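You operate a simulated robot arm through the tools that you are given. There is no shell and no other tool.

The job below is to be done with a simulated robot arm. You get a single attempt, and the scene is never put back.

JOB
Connect both hose ends, black to the green-neck bottle, switch the grey analyser on and push RINSE.
Fine: the blue hose end goes into the white-neck bottle; push once; leave the analyser on and the lower drawer open; the rest stays.

Only the result counts: the job must be done as asked and must still hold three seconds after the hand-in. Knocking over, shifting, dropping, spilling or breaking anything else fails it.

ROBOT AND FRAMES
A 6-joint arm with a two-finger gripper, fixed in place. Base frame: the origin is at the foot of the arm, x ahead of it, y to its left, z up. Units: m, degrees, N and s.
Its first joint turns from -166.0 to 166.0 degrees. Payload 2.45 kg.
Tool frame: the origin (TCP) lies between the finger pads and is the grasp point; the fingertips stand 0.02 m ahead of it; z points along the fingers, y is the line along which they close. The gripper opens to 0.14 m. The gripper's body begins 0.168 m behind the TCP.
Orientation is that of the tool frame in the base frame, as a unit quaternion [w, x, y, z]. With the fingers straight down and closing along the base's y, the tool's x points along the base's -x, its y along +y and its z along -z.

CONTROLS
- The arm moves only by the tool move_arm. Its argument "motion" is a list that holds one entry, the list of rows, each a list of 7 numbers: the gripper command, from -1 (shut) to 1 (fully open), values between in proportion, then the shift along the base's x, y, z in units of 25 mm (1.0 is 25 mm), then the turn, a rotation vector about the base's x, y, z in units of 5 degrees (1.0 is 5 degrees). In form: [[[grip, x, y, z, wx, wy, wz], ...]]. A call has 1 to 20 rows; each row shifts and turns the commanded pose from where the row before left it. A call with a number of a shift or a turn outside -1 to 1 is refused whole. Rows are played at 5 a second. More than 0.05 m and 8.6 degrees between two rows, or a gripper value outside its range, and nothing of the call is played. Where a pose cannot be reached the arm comes as near as it can. A force on the tool above 40 N (or 10 N above the force at the start of the call, whichever is more), or a blocked arm, ends the call early, and 0.2 s more pass. The fingers move at their own pace (about 0.045 m/s each) and stop on an object; they squeeze with about 43 N. The grip force told is the motor's: it shows also when the fingers shut on nothing. Time passes only in rows, and 0.2 s behind the last, so rows that do not move let the fingers close. The reply holds the time, the measured pose of the TCP, the force on the tool along the base axes, the opening and the grip force, in the units named above and with some noise, with the torque about the TCP (base axes, N m) and any sound that the robot's microphone picked up.
- Cameras (640 x 400 px; columns grow to the right, rows downward): "scene" is fixed at [0.3992, -0.4984, 1.1949]; the picture's right is [0.52, -0.85, 0.00], its down [-0.26, -0.16, -0.95] and it looks along [0.82, 0.50, -0.30] (base axes); focal length 214 px, centre (320, 200). "wrist" rides on the gripper at [0.078, 0.011, -0.209] in the tool frame; the picture's right is [-0.14, 0.99, 0.00], its down [-0.92, -0.13, -0.37] and it looks along [-0.36, -0.05, 0.93] (tool axes); focal length 280 px, centre (320, 200). There is no depth. A picture from a camera that has moved, and an enlarged one, comes with that camera's place and axes in the base frame and with its lens.
- get_image(camera): a new picture of that camera. No time passes.
- close_up(camera, box): a new picture of the part [left, top, right, bottom] of that camera's present view, enlarged. No time passes.
- finish_job(): hands the job in; it is judged then, once.

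Nothing tells you positions but the pictures and the camera data. Unless the task says otherwise, let go and move clear before handing in.

The tools are called after "Emit:" by a JSON object that holds its "api" and its "payload". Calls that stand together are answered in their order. move_arm: Moves the arm, as the interface text tells. Its arguments: {"type":"object","properties":{"motion":{"type":"array"}},"required":["motion"]} The other tools are called the same way: get_image (camera) takes a picture; close_up (camera, box) takes an enlarged picture of a part of a camera's view; finish_job () hands the job in.

At the start:

```text
t: 0.0
ee_pos: [0.6893, 0.0613, 1.3398]
orientation: [0.001, -0.001, 1.0, 0.002]
contact_force: [0.4, -0.1, 0.3]
moment: [0.03, -0.01, 0.01]
width: 0.1401
grasp_force: 0.1
```

scene: 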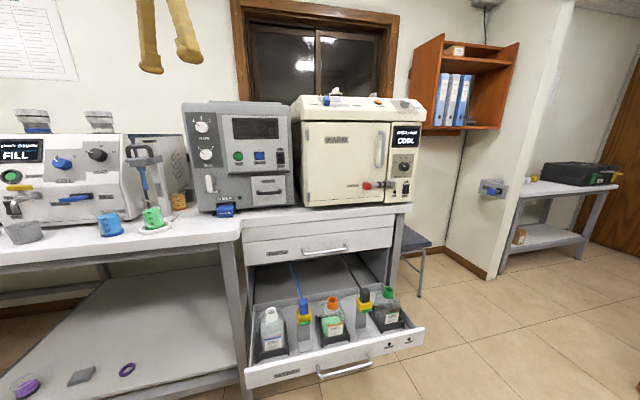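
wrist: 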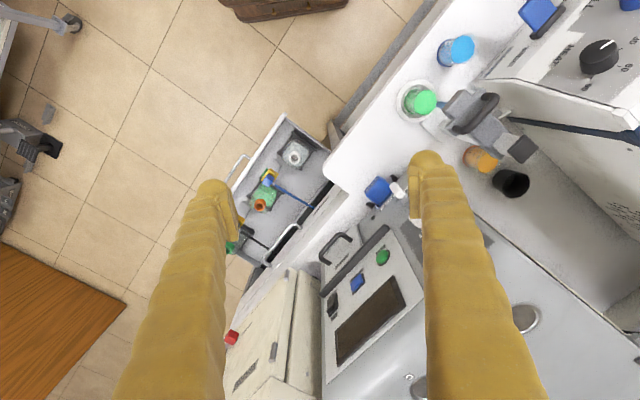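

I see a bench with a grey analyser, a cream oven-like device, and an open lower drawer holding three bottles and two hose ends in holders. I'll look closer before moving.

Emit:
{"api": "close_up", "payload": {"camera": "scene", "box": [230, 250, 430, 390]}}

Emit:
{"api": "close_up", "payload": {"camera": "scene", "box": [170, 90, 310, 225]}}

Emit:
{"api": "close_up", "payload": {"camera": "wrist", "box": [200, 100, 360, 270]}}

Emit:
{"api": "close_up", "payload": {"camera": "wrist", "box": [300, 160, 560, 400]}}

Emit:
{"api": "close_up", "payload": {"camera": "scene", "box": [0, 90, 200, 260]}}

Emit:
{"api": "close_up", "payload": {"camera": "scene", "box": [280, 80, 440, 220]}}

```text
2.86 times, centred on (330, 320) of scene
camera zoom: at [0.3992, -0.4984, 1.1949], right [0.52, -0.85, 0.0], down [-0.26, -0.16, -0.95], along [0.82, 0.5, -0.3], focal length 613 px, centre (291, -143)
```

zoom: 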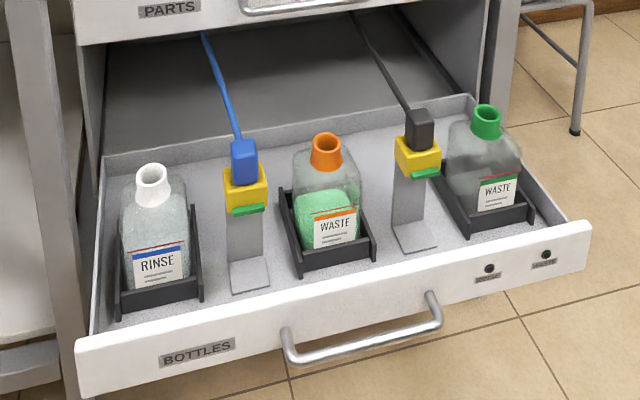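

```text
2.96 times, centred on (240, 158) of scene
camera zoom: at [0.3992, -0.4984, 1.1949], right [0.52, -0.85, 0.0], down [-0.26, -0.16, -0.95], along [0.82, 0.5, -0.3], focal length 636 px, centre (557, 326)
```

zoom: 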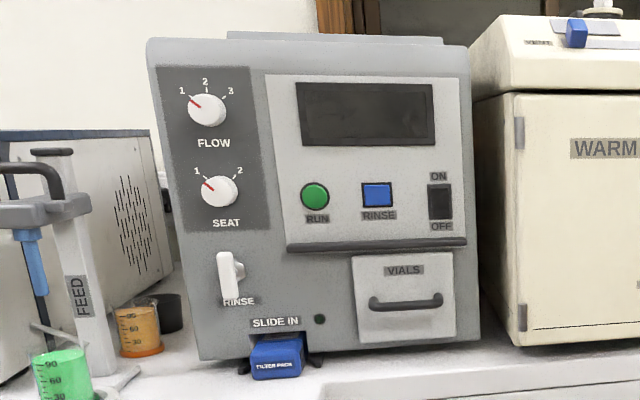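

```text
2.35 times, centred on (280, 185) of wrist
camera zoom: at [0.6114, 0.071, 1.5484], right [0.14, 0.99, 0.0], down [0.92, -0.13, 0.37], along [0.37, -0.05, -0.93], focal length 660 px, centre (414, 235)
```

zoom: 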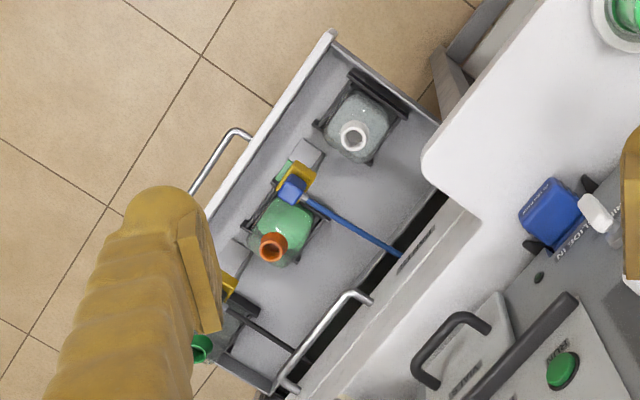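

```text
1.67 times, centred on (430, 280) of wrist
camera zoom: at [0.6114, 0.071, 1.5484], right [0.14, 0.99, 0.0], down [0.92, -0.13, 0.37], along [0.37, -0.05, -0.93], focal length 467 px, centre (137, 67)
```

zoom: 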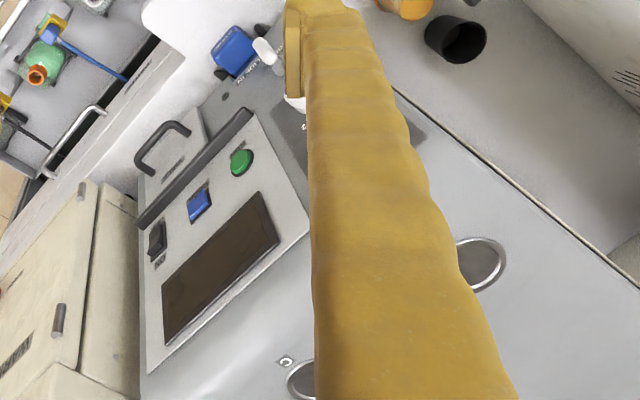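

```text
2.35 times, centred on (100, 175) of scene
camera zoom: at [0.3992, -0.4984, 1.1949], right [0.52, -0.85, 0.0], down [-0.26, -0.16, -0.95], along [0.82, 0.5, -0.3], focal length 505 px, centre (838, 259)
```

zoom: 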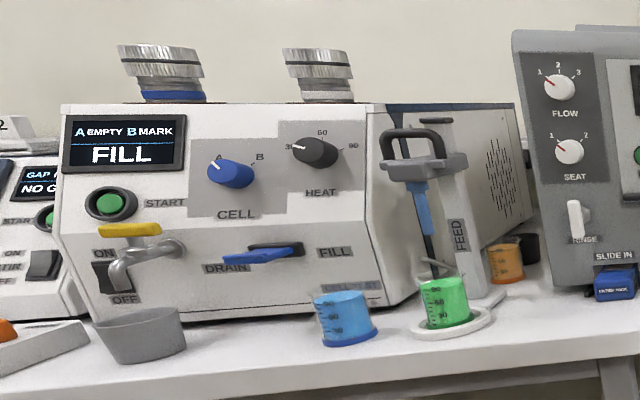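

```text
2.86 times, centred on (360, 150) of scene
camera zoom: at [0.3992, -0.4984, 1.1949], right [0.52, -0.85, 0.0], down [-0.26, -0.16, -0.95], along [0.82, 0.5, -0.3], focal length 613 px, centre (206, 343)
```

zoom: 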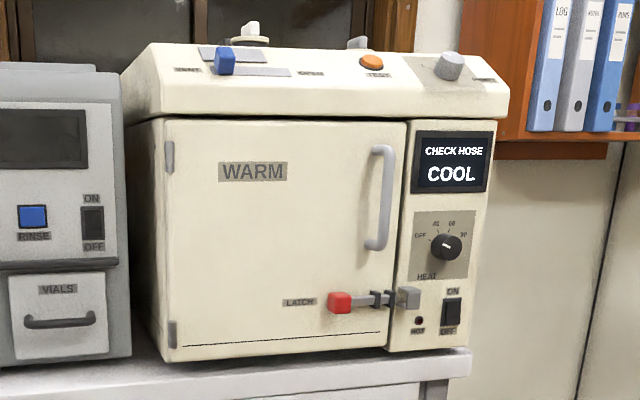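

The drawer contents sit along a line running at about -45° in the base frame, roughly from (0.82, -0.04) to (1.13, -0.36) at z ≈ 0.6. The analyser panel is near (0.96, 0.09, 1.11). I'll move the wrist camera above the drawer, turning it 45°, for a better look.

Emit:
{"api": "move_arm", "payload": {"motion": [[[1, 0.414, -0.94, -0.875, 0, 0, 0.5625], [1, 0.414, -0.94, -0.875, 0, 0, 0.5625], [1, 0.414, -0.94, -0.875, 0, 0, 0.5625], [1, 0.414, -0.94, -0.875, 0, 0, 0.5625], [1, 0.414, -0.94, -0.875, 0, 0, 0.5625], [1, 0.414, -0.94, -0.875, 0, 0, 0.5625], [1, 0.414, -0.94, -0.875, 0, 0, 0.5625], [1, 0.414, -0.94, -0.875, 0, 0, 0.5625], [1, 0.414, -0.94, -0.875, 0, 0, 0.5625], [1, 0.414, -0.94, -0.875, 0, 0, 0.5625], [1, 0.414, -0.94, -0.875, 0, 0, 0.5625], [1, 0.414, -0.94, -0.875, 0, 0, 0.5625], [1, 0.414, -0.94, -0.875, 0, 0, 0.5625], [1, 0.414, -0.94, -0.875, 0, 0, 0.5625], [1, 0.414, -0.94, -0.875, 0, 0, 0.5625], [1, 0.414, -0.94, -0.875, 0, 0, 0.5625], [1, 0, 0, 0, 0, 0, 0]]]}}

Emit:
{"api": "get_image", "payload": {"camera": "wrist"}}

Emit:
{"api": "get_image", "payload": {"camera": "scene"}}

```text
t: 3.6
ee_pos: [0.8549, -0.3138, 0.9879]
orientation: [0.0, -0.384, 0.923, 0.002]
contact_force: [0.2, -0.2, 0.5]
moment: [-0.01, 0.01, 0.02]
width: 0.14
grasp_force: 0.1
```

```text
taken
camera wrist: at [0.7929, -0.3625, 1.1982], right [-0.6, 0.8, 0.0], down [0.74, 0.56, 0.37], along [0.29, 0.23, -0.93], focal length 280 px, centre (320, 200)
```

wrist: 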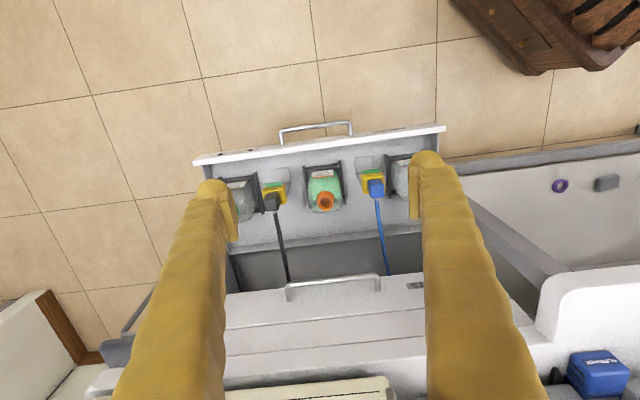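

```text
taken
```

scene: 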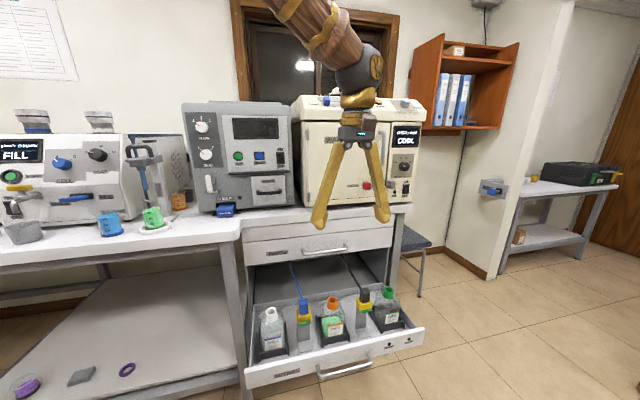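

Emit:
{"api": "close_up", "payload": {"camera": "wrist", "box": [220, 110, 440, 300]}}

Emit:
{"api": "close_up", "payload": {"camera": "scene", "box": [280, 260, 350, 360]}}

Emit:
{"api": "close_up", "payload": {"camera": "scene", "box": [340, 260, 420, 350]}}

Emit:
{"api": "close_up", "payload": {"camera": "scene", "box": [245, 260, 315, 370]}}

Emit:
{"api": "close_up", "payload": {"camera": "scene", "box": [220, 140, 300, 220]}}

```text
2.11 times, centred on (330, 205) of wrist
camera zoom: at [0.7929, -0.3625, 1.1982], right [-0.6, 0.8, 0.0], down [0.74, 0.56, 0.37], along [0.29, 0.23, -0.93], focal length 590 px, centre (299, 190)
```

zoom: 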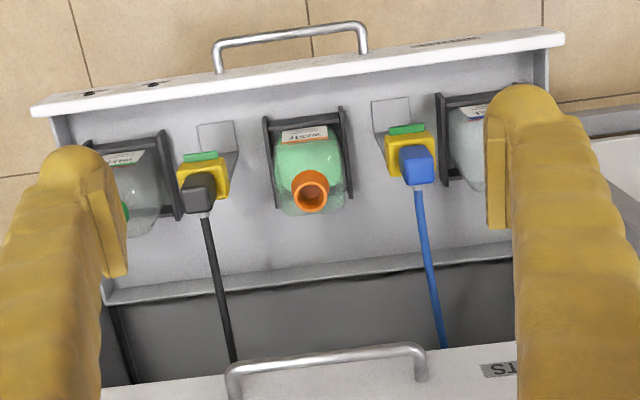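

```text
4.00 times, centred on (315, 310) of scene
camera zoom: at [0.3992, -0.4984, 1.1949], right [0.52, -0.85, 0.0], down [-0.26, -0.16, -0.95], along [0.82, 0.5, -0.3], focal length 858 px, centre (340, -240)
```

zoom: 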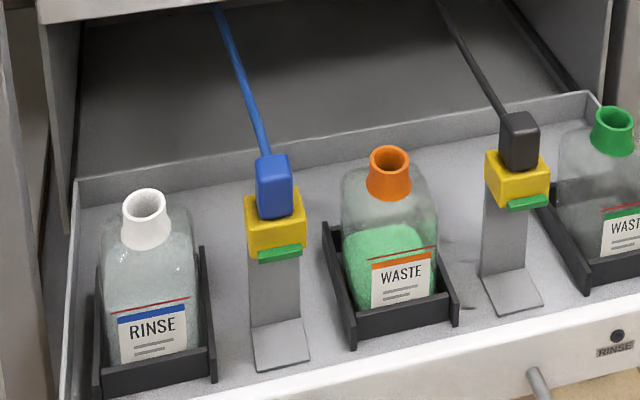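

```text
4.44 times, centred on (380, 305) of scene
camera zoom: at [0.3992, -0.4984, 1.1949], right [0.52, -0.85, 0.0], down [-0.26, -0.16, -0.95], along [0.82, 0.5, -0.3], focal length 953 px, centre (53, -267)
```

zoom: 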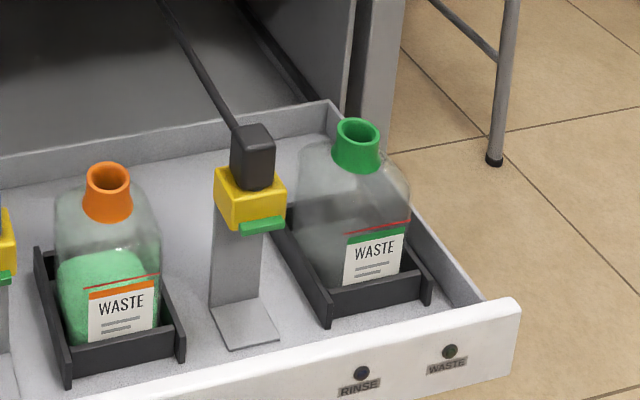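

```text
3.64 times, centred on (280, 315) of scene
camera zoom: at [0.3992, -0.4984, 1.1949], right [0.52, -0.85, 0.0], down [-0.26, -0.16, -0.95], along [0.82, 0.5, -0.3], focal length 780 px, centre (466, -218)
```

zoom: 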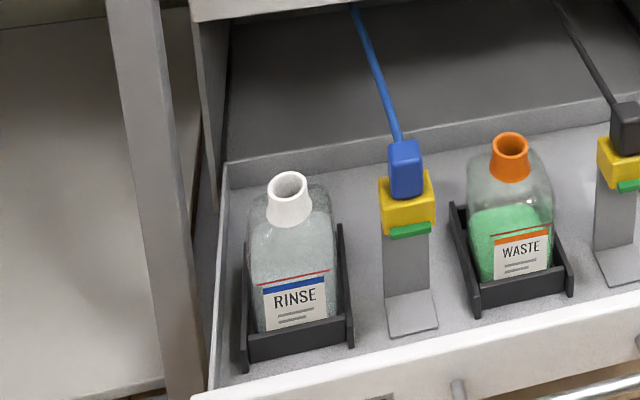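

```text
5.00 times, centred on (260, 180) of scene
camera zoom: at [0.3992, -0.4984, 1.1949], right [0.52, -0.85, 0.0], down [-0.26, -0.16, -0.95], along [0.82, 0.5, -0.3], focal length 1072 px, centre (620, 300)
```

zoom: 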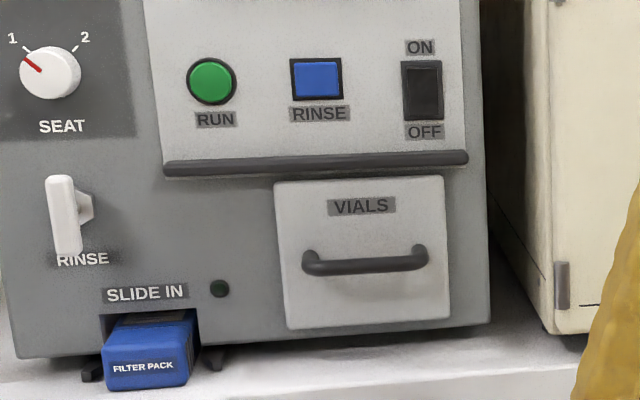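

The hose ends are blue and black caps seated in yellow holders with green tabs. I take the blue cap at about (0.876, -0.145, 0.635) and the black one at about (1.03, -0.30, 0.635). The green neck, at about 1.18 m radius, is far out, so I'll test the arm's reach at a safe height first.

Emit:
{"api": "move_arm", "payload": {"motion": [[[1, 1, -0.1, -0.8, 0, 0, 0], [1, 1, -0.1, -0.8, 0, 0, 0], [1, 1, -0.1, -0.8, 0, 0, 0], [1, 1, -0.1, -0.8, 0, 0, 0], [1, 1, -0.1, -0.8, 0, 0, 0], [1, 1, -0.1, -0.8, 0, 0, 0], [1, 1, -0.1, -0.8, 0, 0, 0], [1, 0, 0, 0, 0, 0, 0]]]}}

Emit:
{"api": "get_image", "payload": {"camera": "wrist"}}

Emit:
{"api": "get_image", "payload": {"camera": "scene"}}

```text
t: 5.4
ee_pos: [1.0317, -0.3328, 0.8519]
orientation: [0.0, -0.382, 0.924, 0.002]
contact_force: [0.4, 0.1, -1.1]
moment: [0.01, -0.02, -0.01]
width: 0.14
grasp_force: 0.1
```

```text
taken
camera wrist: at [0.969, -0.3819, 1.0596], right [-0.6, 0.8, 0.0], down [0.74, 0.56, 0.37], along [0.29, 0.23, -0.93], focal length 280 px, centre (320, 200)
```

wrist: 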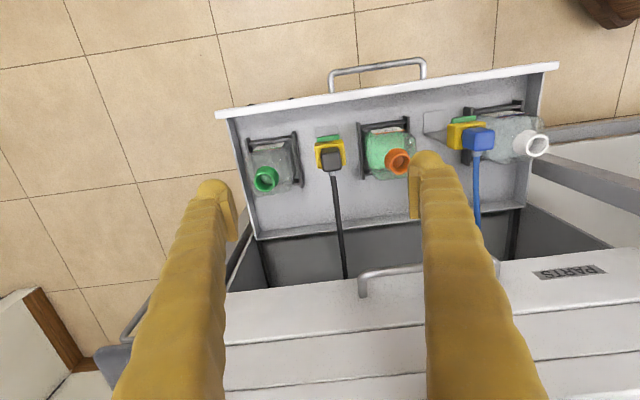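

```text
taken
```

scene: 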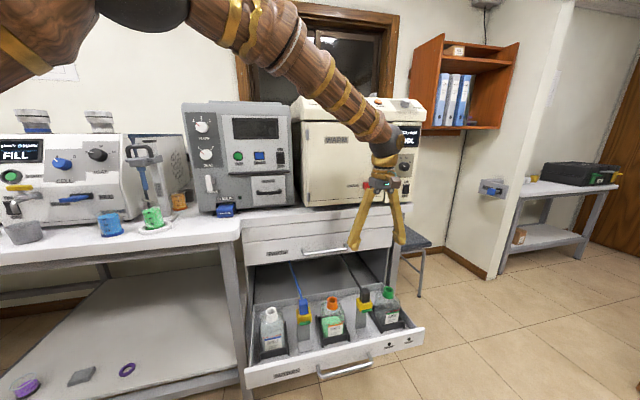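

Emit:
{"api": "close_up", "payload": {"camera": "wrist", "box": [220, 80, 440, 220]}}

Emit:
{"api": "close_up", "payload": {"camera": "wrist", "box": [400, 80, 580, 200]}}

```text
2.86 times, centred on (330, 150) of wrist
camera zoom: at [0.969, -0.3819, 1.0596], right [-0.6, 0.8, 0.0], down [0.74, 0.56, 0.37], along [0.29, 0.23, -0.93], focal length 801 px, centre (291, 343)
```

zoom: 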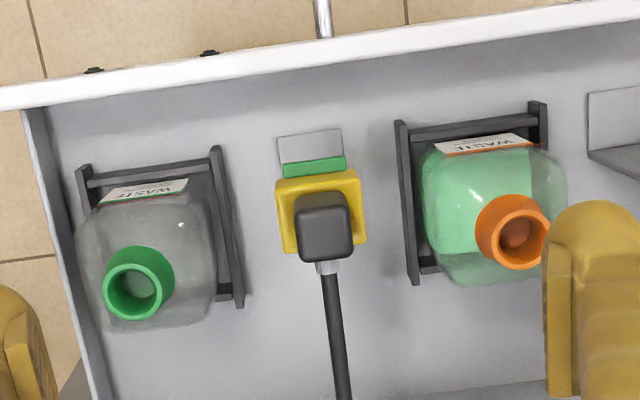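

```text
3.33 times, centred on (490, 140) of wrist
camera zoom: at [0.969, -0.3819, 1.0596], right [-0.6, 0.8, 0.0], down [0.74, 0.56, 0.37], along [0.29, 0.23, -0.93], focal length 935 px, centre (-247, 400)
```

zoom: 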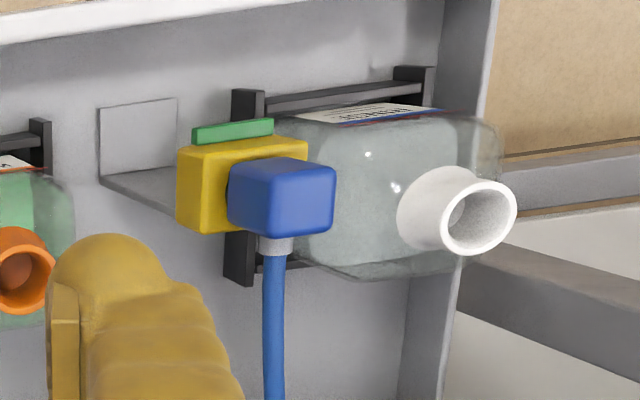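

The hose leaves each cap on its rear (bench) side, so the caps are to be gripped by their left and right faces, which suits the present tool yaw. I put the green neck at about (1.137, -0.367, 0.606), so I'll check whether the arm gets there with the tool straight down.

Emit:
{"api": "move_arm", "payload": {"motion": [[[1, 0.84, -0.27, -0.5, 0, 0, 0], [1, 0.84, -0.27, -0.5, 0, 0, 0], [1, 0.84, -0.27, -0.5, 0, 0, 0], [1, 0.84, -0.27, -0.5, 0, 0, 0], [1, 0.84, -0.27, -0.5, 0, 0, 0], [1, 0, 0, 0, 0, 0, 0]]]}}

Emit:
{"api": "move_arm", "payload": {"motion": [[[1, 0, 0, -0.8, 0, 0, 0], [1, 0, 0, -0.8, 0, 0, 0], [1, 0, 0, -0.8, 0, 0, 0], [1, 0, 0, -0.8, 0, 0, 0], [1, 0, 0, -0.8, 0, 0, 0], [1, 0, 0, 0, 0, 0, 0]]]}}

Emit:
{"api": "get_image", "payload": {"camera": "wrist"}}

Emit:
{"api": "get_image", "payload": {"camera": "scene"}}

```text
t: 6.8
ee_pos: [1.1343, -0.3659, 0.7873]
orientation: [-0.001, -0.383, 0.924, 0.001]
contact_force: [0.0, 0.2, 0.1]
moment: [0.01, -0.01, -0.01]
width: 0.1402
grasp_force: 0.0
```

```text
t: 8.2
ee_pos: [1.1335, -0.3661, 0.6852]
orientation: [0.0, -0.382, 0.924, 0.002]
contact_force: [-0.3, -0.7, 0.4]
moment: [-0.01, 0.01, 0.01]
width: 0.1401
grasp_force: 0.0
```

```text
taken
camera wrist: at [1.0718, -0.4149, 0.894], right [-0.6, 0.8, 0.0], down [0.74, 0.56, 0.37], along [0.29, 0.23, -0.93], focal length 280 px, centre (320, 200)
```

wrist: 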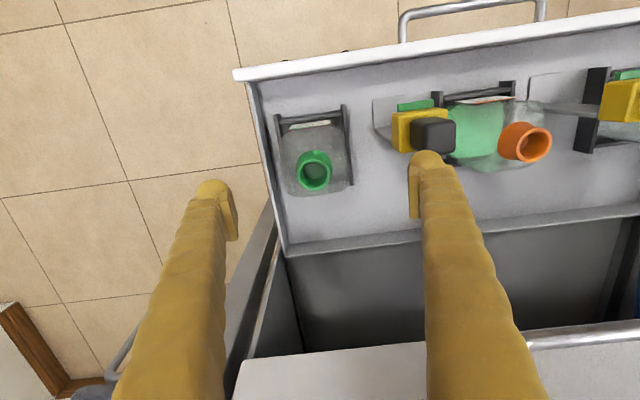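

```text
taken
```

scene: 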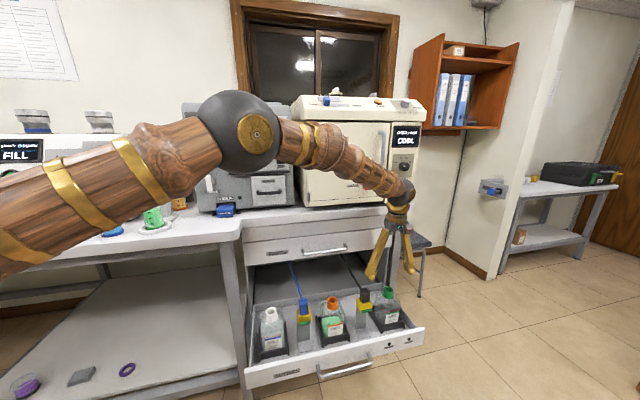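

The arm reaches the green neck with the tool down, and the wrist view puts it about where I computed. Next is the black cap, with its top centre at about (1.037, -0.304, 0.651): I'll go above it with the gripper half open and check alignment.

Emit:
{"api": "move_arm", "payload": {"motion": [[[1, 0, 0, 1, 0, 0, 0], [0.5, -0.5, 0.3, 0.6, 0, 0, 0], [0, -0.9, 0.6, 0, 0, 0, 0], [0, -0.9, 0.6, 0, 0, 0, 0], [0, -0.9, 0.6, -0.2, 0, 0, 0], [0, -0.66, 0.4, -0.4, 0, 0, 0], [0, 0, 0, 0, 0, 0, 0], [0, 0, 0, 0, 0, 0, 0]]]}}

Emit:
{"api": "get_image", "payload": {"camera": "wrist"}}

Emit:
{"api": "close_up", "payload": {"camera": "scene", "box": [320, 200, 430, 340]}}

```text
t: 10.0
ee_pos: [1.0375, -0.304, 0.7133]
orientation: [0.0, -0.382, 0.924, 0.003]
contact_force: [0.0, -0.3, 0.6]
moment: [0.02, 0.01, 0.0]
width: 0.0699
grasp_force: 0.1
```

```text
taken
camera wrist: at [0.9752, -0.3533, 0.9215], right [-0.6, 0.8, 0.0], down [0.74, 0.56, 0.37], along [0.29, 0.23, -0.93], focal length 280 px, centre (320, 200)
```

wrist: 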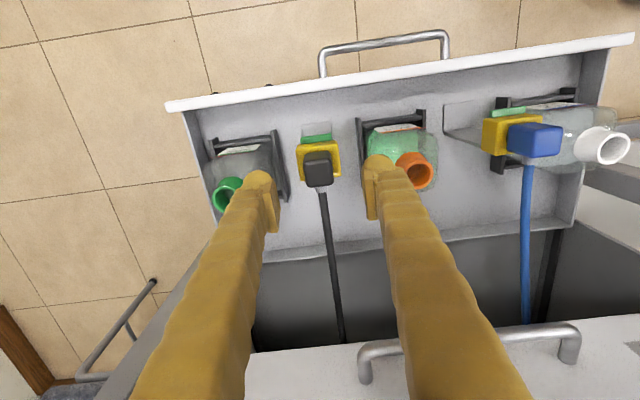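

```text
2.86 times, centred on (375, 270) of scene
camera zoom: at [0.3992, -0.4984, 1.1949], right [0.52, -0.85, 0.0], down [-0.26, -0.16, -0.95], along [0.82, 0.5, -0.3], focal length 613 px, centre (163, 0)
```

zoom: 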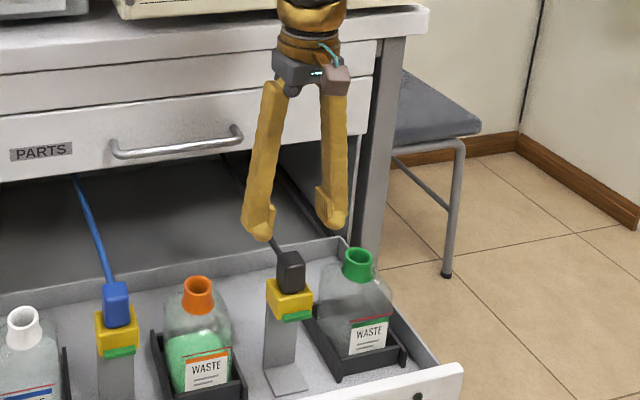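

Emit:
{"api": "close_up", "payload": {"camera": "wrist", "box": [240, 110, 400, 240]}}

Emit:
{"api": "close_up", "payload": {"camera": "wrist", "box": [470, 70, 640, 200]}}

```text
3.08 times, centred on (320, 175) of wrist
camera zoom: at [0.9752, -0.3533, 0.9215], right [-0.6, 0.8, 0.0], down [0.74, 0.56, 0.37], along [0.29, 0.23, -0.93], focal length 863 px, centre (320, 277)
```

zoom: 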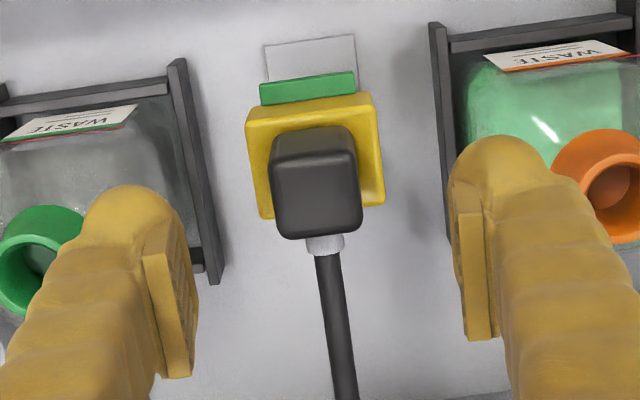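

```text
3.08 times, centred on (555, 135) of wrist
camera zoom: at [0.9752, -0.3533, 0.9215], right [-0.6, 0.8, 0.0], down [0.74, 0.56, 0.37], along [0.29, 0.23, -0.93], focal length 863 px, centre (-403, 400)
```

zoom: 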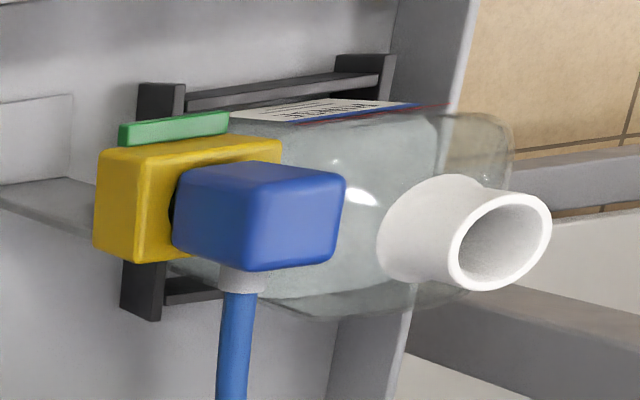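

Emit:
{"api": "close_up", "payload": {"camera": "scene", "box": [345, 275, 395, 335]}}

Emit:
{"api": "close_up", "payload": {"camera": "scene", "box": [285, 285, 335, 345]}}

```text
6.67 times, centred on (370, 305) of scene
camera zoom: at [0.3992, -0.4984, 1.1949], right [0.52, -0.85, 0.0], down [-0.26, -0.16, -0.95], along [0.82, 0.5, -0.3], focal length 1430 px, centre (-13, -500)
```

zoom: 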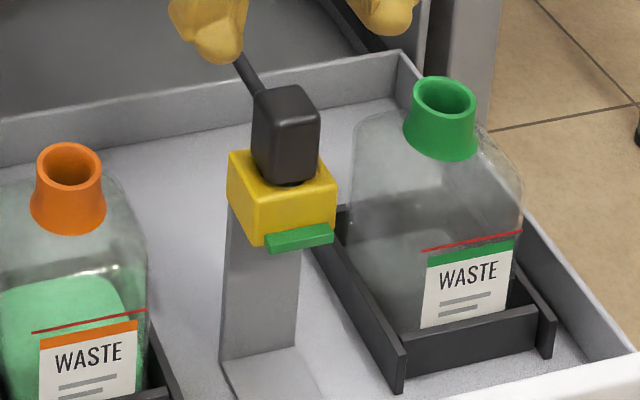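

```text
6.67 times, centred on (310, 315) of scene
camera zoom: at [0.3992, -0.4984, 1.1949], right [0.52, -0.85, 0.0], down [-0.26, -0.16, -0.95], along [0.82, 0.5, -0.3], focal length 1430 px, centre (387, -567)
```

zoom: 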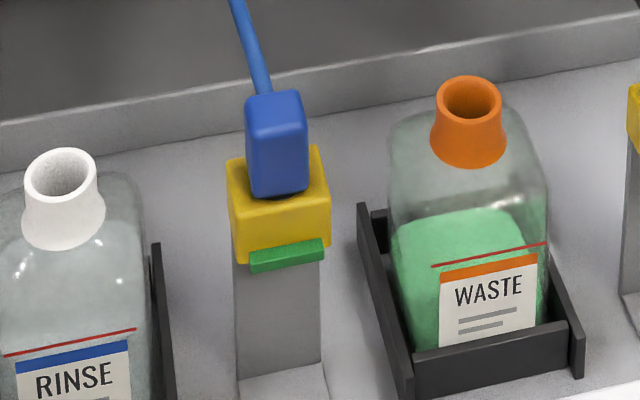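

The gripper is centred over the black cap, which is about 28 mm wide with its top at z ≈ 0.651 and the yellow block's top at about 0.607. I'll lower to TCP z ≈ 0.637 and close.

Emit:
{"api": "move_arm", "payload": {"motion": [[[0, 0.05, -0.04, -0.8, 0, 0, 0], [0, 0, 0, -0.8, 0, 0, 0], [0, 0, 0, -0.8, 0, 0, 0], [0, 0, 0, -0.62, 0, 0, 0], [0, 0, 0, 0, 0, 0, 0]]]}}

Emit:
{"api": "get_image", "payload": {"camera": "wrist"}}

Emit:
{"api": "close_up", "payload": {"camera": "scene", "box": [335, 255, 405, 335]}}

```text
t: 11.2
ee_pos: [1.0379, -0.3037, 0.636]
orientation: [0.0, -0.383, 0.924, 0.002]
contact_force: [0.4, 0.5, -0.7]
moment: [0.0, 0.03, 0.01]
width: 0.0701
grasp_force: 0.1
```

```text
taken
camera wrist: at [0.9765, -0.3533, 0.8456], right [-0.6, 0.8, 0.0], down [0.74, 0.56, 0.37], along [0.29, 0.23, -0.93], focal length 280 px, centre (320, 200)
```

wrist: 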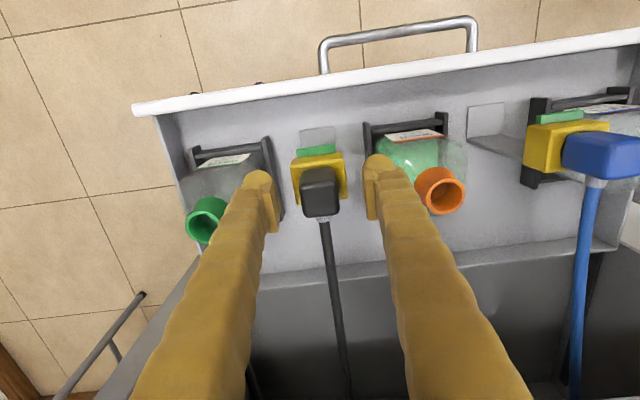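

```text
5.00 times, centred on (370, 295) of scene
camera zoom: at [0.3992, -0.4984, 1.1949], right [0.52, -0.85, 0.0], down [-0.26, -0.16, -0.95], along [0.82, 0.5, -0.3], focal length 1072 px, centre (70, -275)
```

zoom: 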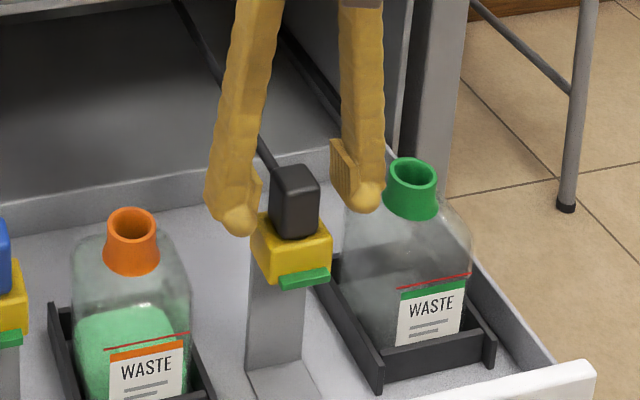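

Emit:
{"api": "move_arm", "payload": {"motion": [[[-0.3, 0, 0, 0, 0, 0, 0], [-0.6, 0, 0, 0, 0, 0, 0], [-1, 0, 0, 0, 0, 0, 0], [-1, 0, 0, 0, 0, 0, 0], [-1, 0, 0, 0, 0, 0, 0], [-1, 0, 0, 0, 0, 0, 0]]]}}

Emit:
{"api": "get_image", "payload": {"camera": "wrist"}}

Emit:
{"api": "close_up", "payload": {"camera": "scene", "box": [335, 255, 405, 335]}}

```text
t: 12.6
ee_pos: [1.0386, -0.3052, 0.6382]
orientation: [0.0, -0.383, 0.924, 0.002]
contact_force: [-0.1, 0.5, -0.3]
moment: [0.03, -0.02, 0.0]
width: 0.0283
grasp_force: 42.6
```

```text
taken
camera wrist: at [0.9765, -0.3533, 0.8457], right [-0.6, 0.8, 0.0], down [0.74, 0.56, 0.37], along [0.29, 0.23, -0.93], focal length 280 px, centre (320, 200)
```

wrist: 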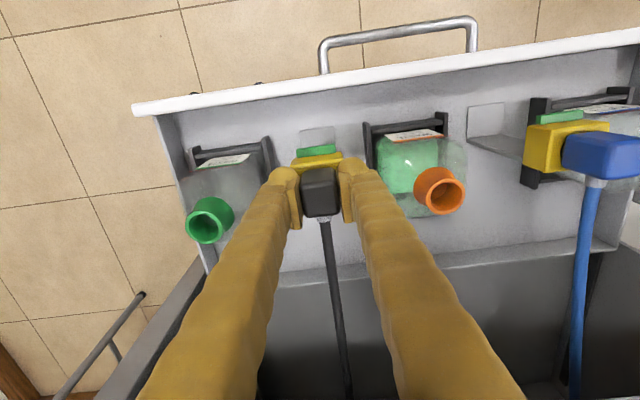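

```text
5.00 times, centred on (370, 295) of scene
camera zoom: at [0.3992, -0.4984, 1.1949], right [0.52, -0.85, 0.0], down [-0.26, -0.16, -0.95], along [0.82, 0.5, -0.3], focal length 1072 px, centre (70, -275)
```

zoom: 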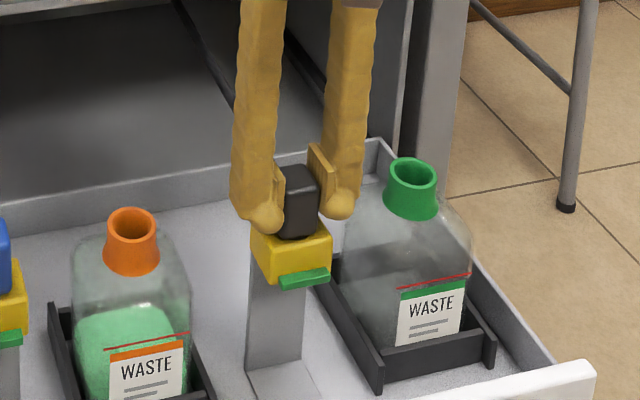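

The black cap is gripped at 28 mm with no side load. I'll lift slowly to see whether it comes free or is latched.

Emit:
{"api": "move_arm", "payload": {"motion": [[[-1, 0, 0, 0.1, 0, 0, 0], [-1, 0, 0, 0.1, 0, 0, 0], [-1, 0, 0, 0.1, 0, 0, 0]]]}}

Emit:
{"api": "close_up", "payload": {"camera": "scene", "box": [335, 255, 405, 335]}}

```text
t: 13.4
ee_pos: [1.0387, -0.3048, 0.6436]
orientation: [0.0, -0.383, 0.924, 0.002]
contact_force: [-0.4, 0.0, -0.6]
moment: [-0.01, -0.03, 0.01]
width: 0.0284
grasp_force: 42.8
```

```text
5.00 times, centred on (370, 295) of scene
camera zoom: at [0.3992, -0.4984, 1.1949], right [0.52, -0.85, 0.0], down [-0.26, -0.16, -0.95], along [0.82, 0.5, -0.3], focal length 1072 px, centre (70, -275)
```

zoom: 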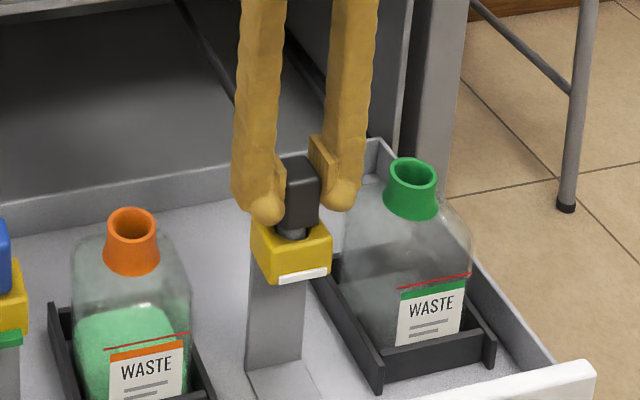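

It lifts freely, and the holder's green tab turned white, so the tab is only an indicator. I'll keep lifting to see the full spigot.

Emit:
{"api": "move_arm", "payload": {"motion": [[[-1, 0, 0, 0.4, 0, 0, 0], [-1, 0, 0, 0.4, 0, 0, 0], [-1, 0, 0, 0.4, 0, 0, 0], [-1, 0, 0, 0.4, 0, 0, 0], [-1, 0, 0, 0.4, 0, 0, 0], [-1, 0, 0, 0.4, 0, 0, 0], [-1, 0, 0, 0.4, 0, 0, 0], [-1, 0, 0, 0.4, 0, 0, 0]]]}}

Emit:
{"api": "close_up", "payload": {"camera": "scene", "box": [335, 235, 405, 335]}}

Emit:
{"api": "get_image", "payload": {"camera": "wrist"}}

```text
t: 15.2
ee_pos: [1.0389, -0.3052, 0.7235]
orientation: [-0.001, -0.383, 0.924, 0.001]
contact_force: [0.2, -0.5, 0.4]
moment: [0.01, -0.02, 0.0]
width: 0.0284
grasp_force: 42.9
```

```text
4.00 times, centred on (370, 285) of scene
camera zoom: at [0.3992, -0.4984, 1.1949], right [0.52, -0.85, 0.0], down [-0.26, -0.16, -0.95], along [0.82, 0.5, -0.3], focal length 858 px, centre (120, -140)
```

zoom: 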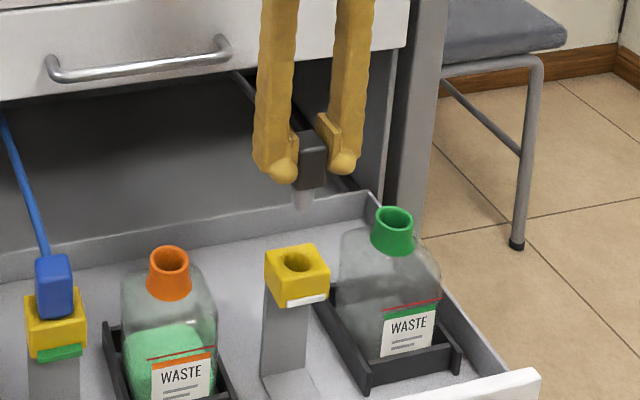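

```text
taken
camera wrist: at [0.9769, -0.3538, 0.9327], right [-0.6, 0.8, 0.0], down [0.74, 0.56, 0.37], along [0.29, 0.23, -0.93], focal length 280 px, centre (320, 200)
```

wrist: 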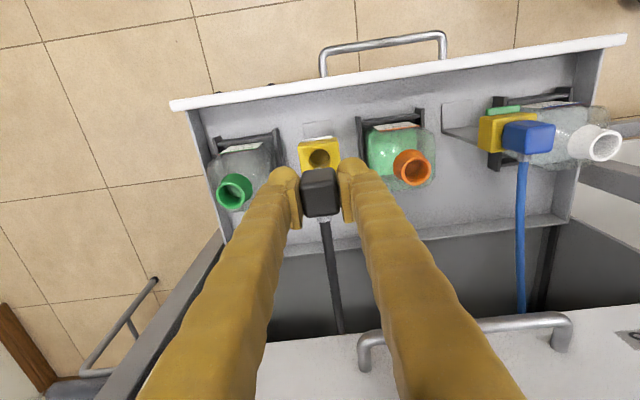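

Emit:
{"api": "close_up", "payload": {"camera": "wrist", "box": [200, 120, 360, 230]}}

Emit:
{"api": "close_up", "payload": {"camera": "scene", "box": [360, 265, 410, 305]}}

```text
3.64 times, centred on (280, 175) of wrist
camera zoom: at [0.9769, -0.3538, 0.9327], right [-0.6, 0.8, 0.0], down [0.74, 0.56, 0.37], along [0.29, 0.23, -0.93], focal length 1020 px, centre (466, 291)
```

zoom: 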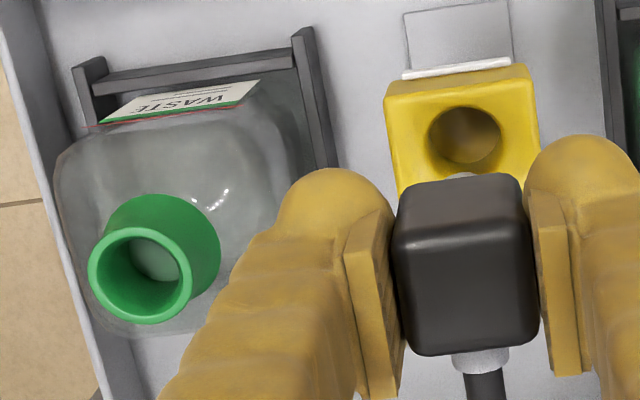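

```text
10.00 times, centred on (385, 285) of scene
camera zoom: at [0.3992, -0.4984, 1.1949], right [0.52, -0.85, 0.0], down [-0.26, -0.16, -0.95], along [0.82, 0.5, -0.3], focal length 2145 px, centre (-330, -650)
```

zoom: 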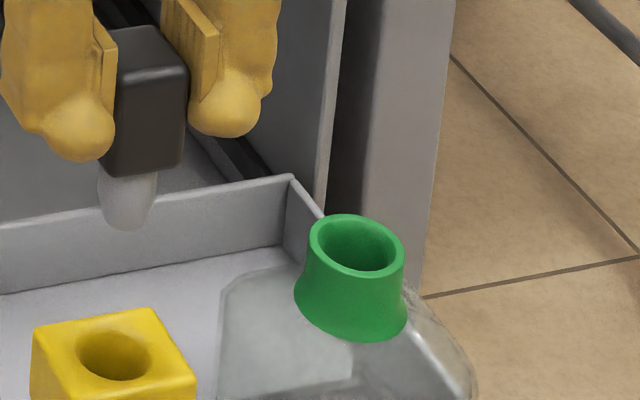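

The spigot is a tapered nozzle about 28 mm long, well clear of the holder. Next I'll carry it over the green neck at about (1.139, -0.369) and check alignment from both cameras.

Emit:
{"api": "move_arm", "payload": {"motion": [[[-1, 0.8, -0.51, 0, 0, 0, 0], [-1, 0.8, -0.51, 0, 0, 0, 0], [-1, 0.8, -0.51, 0, 0, 0, 0], [-1, 0.8, -0.51, 0, 0, 0, 0], [-1, 0.8, -0.51, 0, 0, 0, 0], [-1, 0, 0, 0, 0, 0, 0], [-1, 0, 0, 0, 0, 0, 0]]]}}

Emit:
{"api": "close_up", "payload": {"camera": "scene", "box": [355, 240, 425, 320]}}

Emit:
{"api": "close_up", "payload": {"camera": "wrist", "box": [240, 120, 400, 230]}}

```text
t: 16.8
ee_pos: [1.1366, -0.3689, 0.7254]
orientation: [-0.001, -0.383, 0.924, 0.001]
contact_force: [-0.1, 0.9, -0.7]
moment: [0.02, -0.02, -0.01]
width: 0.0286
grasp_force: 43.3
```

```text
5.00 times, centred on (390, 280) of scene
camera zoom: at [0.3992, -0.4984, 1.1949], right [0.52, -0.85, 0.0], down [-0.26, -0.16, -0.95], along [0.82, 0.5, -0.3], focal length 1072 px, centre (-30, -200)
```

zoom: 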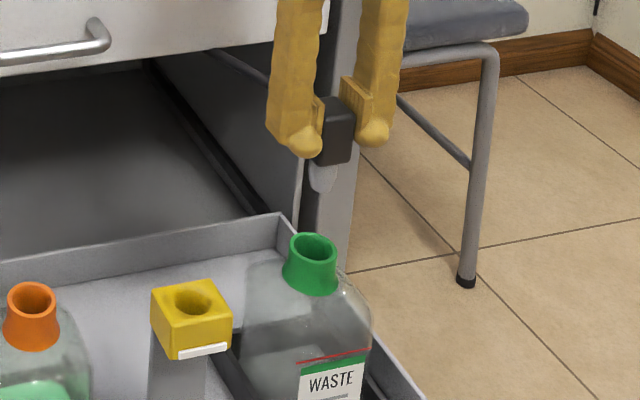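

```text
3.64 times, centred on (320, 175) of wrist
camera zoom: at [1.075, -0.4175, 0.9342], right [-0.6, 0.8, 0.0], down [0.74, 0.56, 0.37], along [0.29, 0.23, -0.93], focal length 1020 px, centre (320, 291)
```

zoom: 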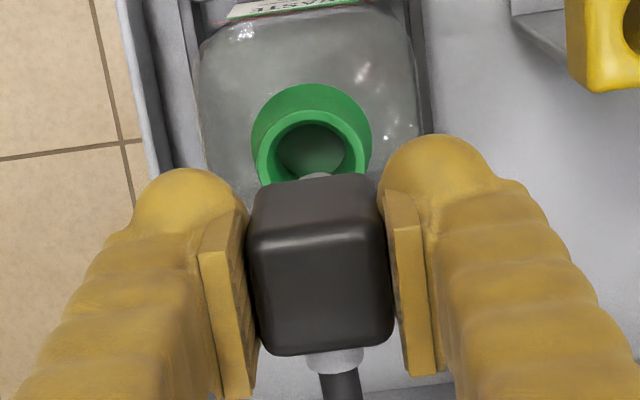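

Emit:
{"api": "close_up", "payload": {"camera": "wrist", "box": [290, 135, 350, 180]}}

Emit:
{"api": "close_up", "payload": {"camera": "scene", "box": [375, 255, 415, 305]}}

```text
8.89 times, centred on (320, 158) of wrist
camera zoom: at [1.075, -0.4175, 0.9342], right [-0.6, 0.8, 0.0], down [0.74, 0.56, 0.37], along [0.29, 0.23, -0.93], focal length 2492 px, centre (320, 578)
```

zoom: 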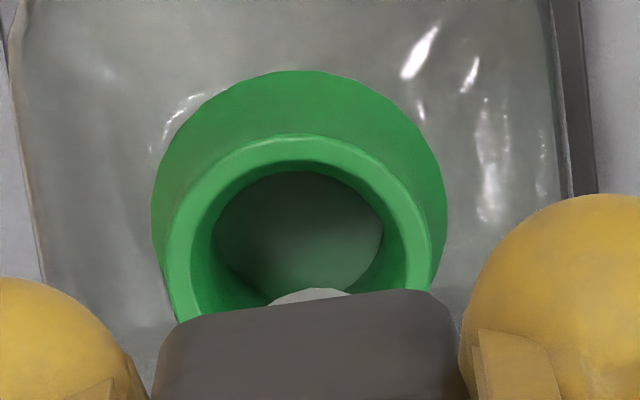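

```text
8.00 times, centred on (395, 280) of scene
camera zoom: at [0.3992, -0.4984, 1.1949], right [0.52, -0.85, 0.0], down [-0.26, -0.16, -0.95], along [0.82, 0.5, -0.3], focal length 1716 px, centre (-280, -440)
```

zoom: 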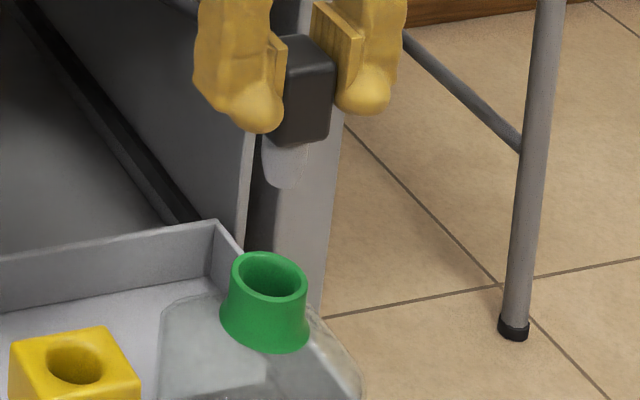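

The nozzle lines up well sideways but the neck is about 5 mm further toward the bench, at about (1.1418, -0.3665). I'll correct for that and lower until the tip is just at the rim, then check again.

Emit:
{"api": "move_arm", "payload": {"motion": [[[-1, 0.21, 0.1, 0, 0, 0, 0], [-1, 0, 0, -0.5, 0, 0, 0], [-1, 0, 0, -0.5, 0, 0, 0], [-1, 0, 0, -0.5, 0, 0, 0], [-1, 0, 0, -0.5, 0, 0, 0], [-1, 0, 0, 0, 0, 0, 0], [-1, 0, 0, 0, 0, 0, 0]]]}}

Emit:
{"api": "close_up", "payload": {"camera": "scene", "box": [375, 255, 415, 305]}}

Emit:
{"api": "close_up", "payload": {"camera": "wrist", "box": [280, 130, 360, 210]}}

```text
t: 18.4
ee_pos: [1.143, -0.3656, 0.6737]
orientation: [-0.001, -0.382, 0.924, 0.001]
contact_force: [-0.4, -0.6, -0.3]
moment: [0.03, 0.0, -0.01]
width: 0.0279
grasp_force: 42.7
```

```text
8.00 times, centred on (395, 280) of scene
camera zoom: at [0.3992, -0.4984, 1.1949], right [0.52, -0.85, 0.0], down [-0.26, -0.16, -0.95], along [0.82, 0.5, -0.3], focal length 1716 px, centre (-280, -440)
```

zoom: 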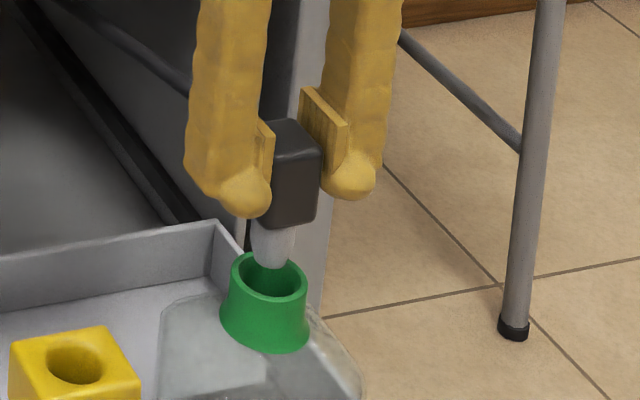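

```text
5.00 times, centred on (320, 170) of wrist
camera zoom: at [1.0816, -0.4152, 0.8825], right [-0.6, 0.8, 0.0], down [0.74, 0.56, 0.37], along [0.29, 0.23, -0.93], focal length 1402 px, centre (320, 350)
```

zoom: 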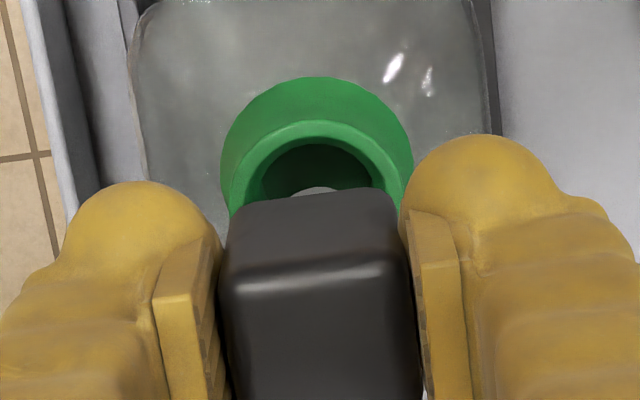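

The nozzle tip is centred in the neck to within about 1–2 mm. I'll push down slowly and watch the force.

Emit:
{"api": "move_arm", "payload": {"motion": [[[-1, -0.02, -0.03, -0.2, 0, 0, 0], [-1, 0, 0, -0.2, 0, 0, 0], [-1, 0, 0, -0.2, 0, 0, 0], [-1, 0, 0, -0.2, 0, 0, 0], [-1, 0, 0, -0.2, 0, 0, 0]]]}}

Emit:
{"api": "close_up", "payload": {"camera": "scene", "box": [365, 255, 425, 355]}}

```text
t: 19.6
ee_pos: [1.1431, -0.3671, 0.6485]
orientation: [0.0, -0.383, 0.924, 0.001]
contact_force: [0.1, -0.1, -0.7]
moment: [-0.01, 0.03, 0.01]
width: 0.0286
grasp_force: 43.0
```

```text
4.00 times, centred on (395, 305) of scene
camera zoom: at [0.3992, -0.4984, 1.1949], right [0.52, -0.85, 0.0], down [-0.26, -0.16, -0.95], along [0.82, 0.5, -0.3], focal length 858 px, centre (20, -220)
```

zoom: 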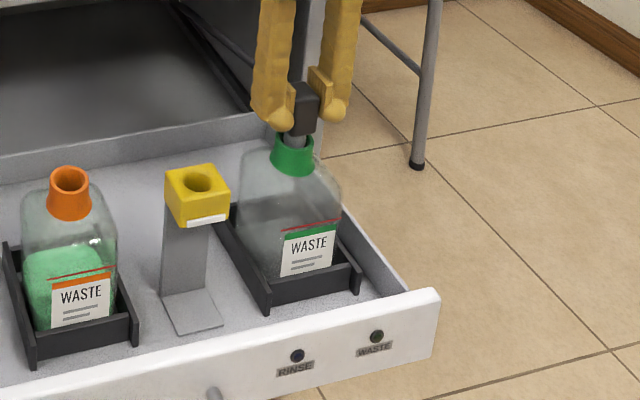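

Emit:
{"api": "move_arm", "payload": {"motion": [[[-1, 0, 0, -0.15, 0, 0, 0], [-1, 0, 0, -0.15, 0, 0, 0], [-1, 0, 0, -0.1, 0, 0, 0], [-1, 0, 0, -0.1, 0, 0, 0]]]}}

Emit:
{"api": "close_up", "payload": {"camera": "scene", "box": [365, 255, 425, 355]}}

```text
t: 20.6
ee_pos: [1.1433, -0.3671, 0.6364]
orientation: [0.001, -0.383, 0.924, 0.002]
contact_force: [-1.7, 0.3, 5.5]
moment: [0.05, 0.08, 0.0]
width: 0.0283
grasp_force: 43.2
```

```text
4.00 times, centred on (395, 305) of scene
camera zoom: at [0.3992, -0.4984, 1.1949], right [0.52, -0.85, 0.0], down [-0.26, -0.16, -0.95], along [0.82, 0.5, -0.3], focal length 858 px, centre (20, -220)
```

zoom: 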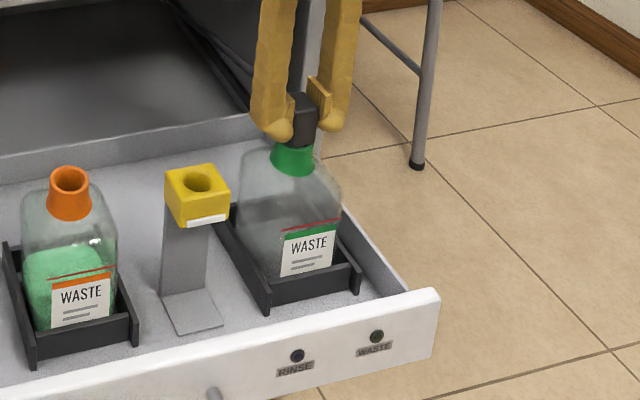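

Emit:
{"api": "close_up", "payload": {"camera": "scene", "box": [375, 270, 415, 310]}}

Emit:
{"api": "close_up", "payload": {"camera": "wrist", "box": [280, 130, 360, 220]}}

Emit:
{"api": "close_up", "payload": {"camera": "scene", "box": [380, 325, 430, 355]}}

```text
10.00 times, centred on (395, 290) of scene
camera zoom: at [0.3992, -0.4984, 1.1949], right [0.52, -0.85, 0.0], down [-0.26, -0.16, -0.95], along [0.82, 0.5, -0.3], focal length 2145 px, centre (-430, -700)
```

zoom: 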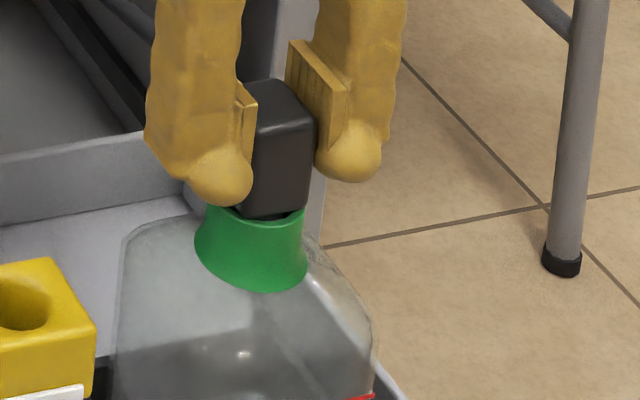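

```text
4.44 times, centred on (320, 175) of wrist
camera zoom: at [1.0818, -0.4161, 0.8451], right [-0.6, 0.8, 0.0], down [0.74, 0.56, 0.37], along [0.29, 0.23, -0.93], focal length 1246 px, centre (320, 311)
```

zoom: 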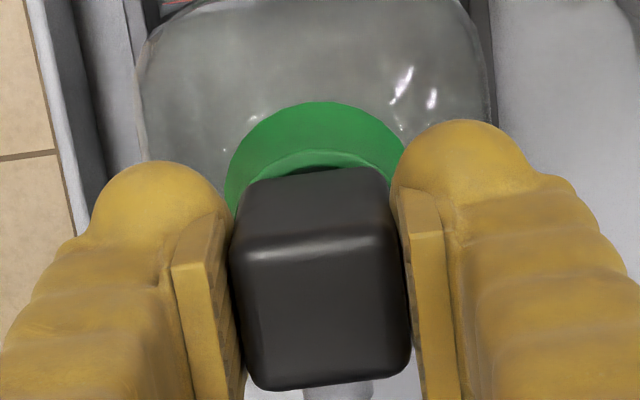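

```text
12.80 times, centred on (405, 340) of scene
camera zoom: at [0.3992, -0.4984, 1.1949], right [0.52, -0.85, 0.0], down [-0.26, -0.16, -0.95], along [0.82, 0.5, -0.3], focal length 2745 px, centre (-768, -1592)
```

zoom: 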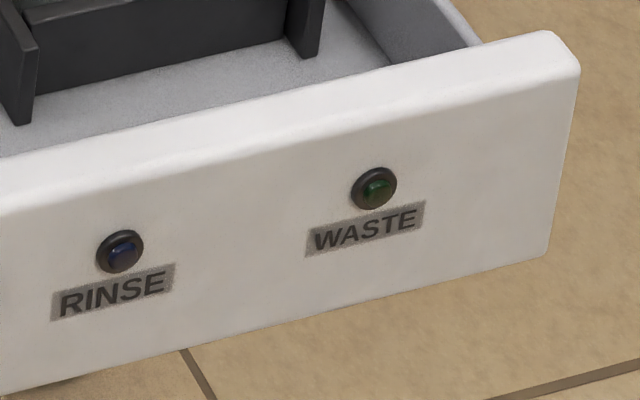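

Emit:
{"api": "move_arm", "payload": {"motion": [[[-1, 0, 0, -0.08, 0, 0, 0], [-1, 0, 0, 0, 0, 0, 0]]]}}

Emit:
{"api": "close_up", "payload": {"camera": "scene", "box": [375, 270, 415, 310]}}

Emit:
{"api": "close_up", "payload": {"camera": "scene", "box": [380, 325, 430, 355]}}

```text
t: 21.2
ee_pos: [1.1447, -0.3677, 0.6363]
orientation: [0.0, -0.383, 0.924, 0.001]
contact_force: [-4.9, 4.1, 30.3]
moment: [0.06, 0.2, 0.01]
width: 0.0285
grasp_force: 43.2
```

```text
10.00 times, centred on (395, 290) of scene
camera zoom: at [0.3992, -0.4984, 1.1949], right [0.52, -0.85, 0.0], down [-0.26, -0.16, -0.95], along [0.82, 0.5, -0.3], focal length 2145 px, centre (-430, -700)
```

zoom: 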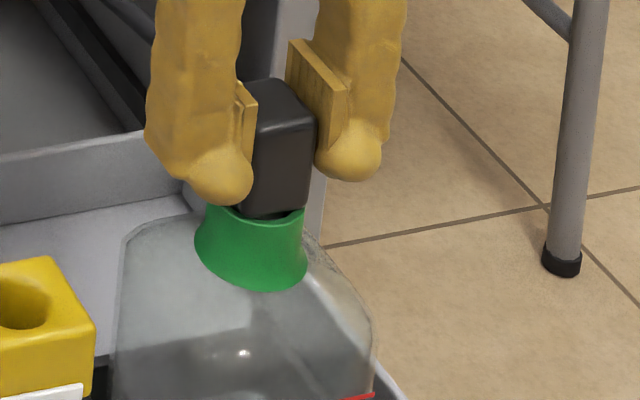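

```text
12.80 times, centred on (405, 340) of scene
camera zoom: at [0.3992, -0.4984, 1.1949], right [0.52, -0.85, 0.0], down [-0.26, -0.16, -0.95], along [0.82, 0.5, -0.3], focal length 2745 px, centre (-768, -1592)
```

zoom: 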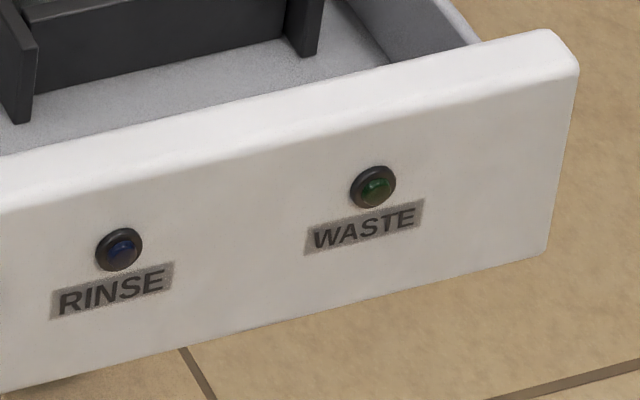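

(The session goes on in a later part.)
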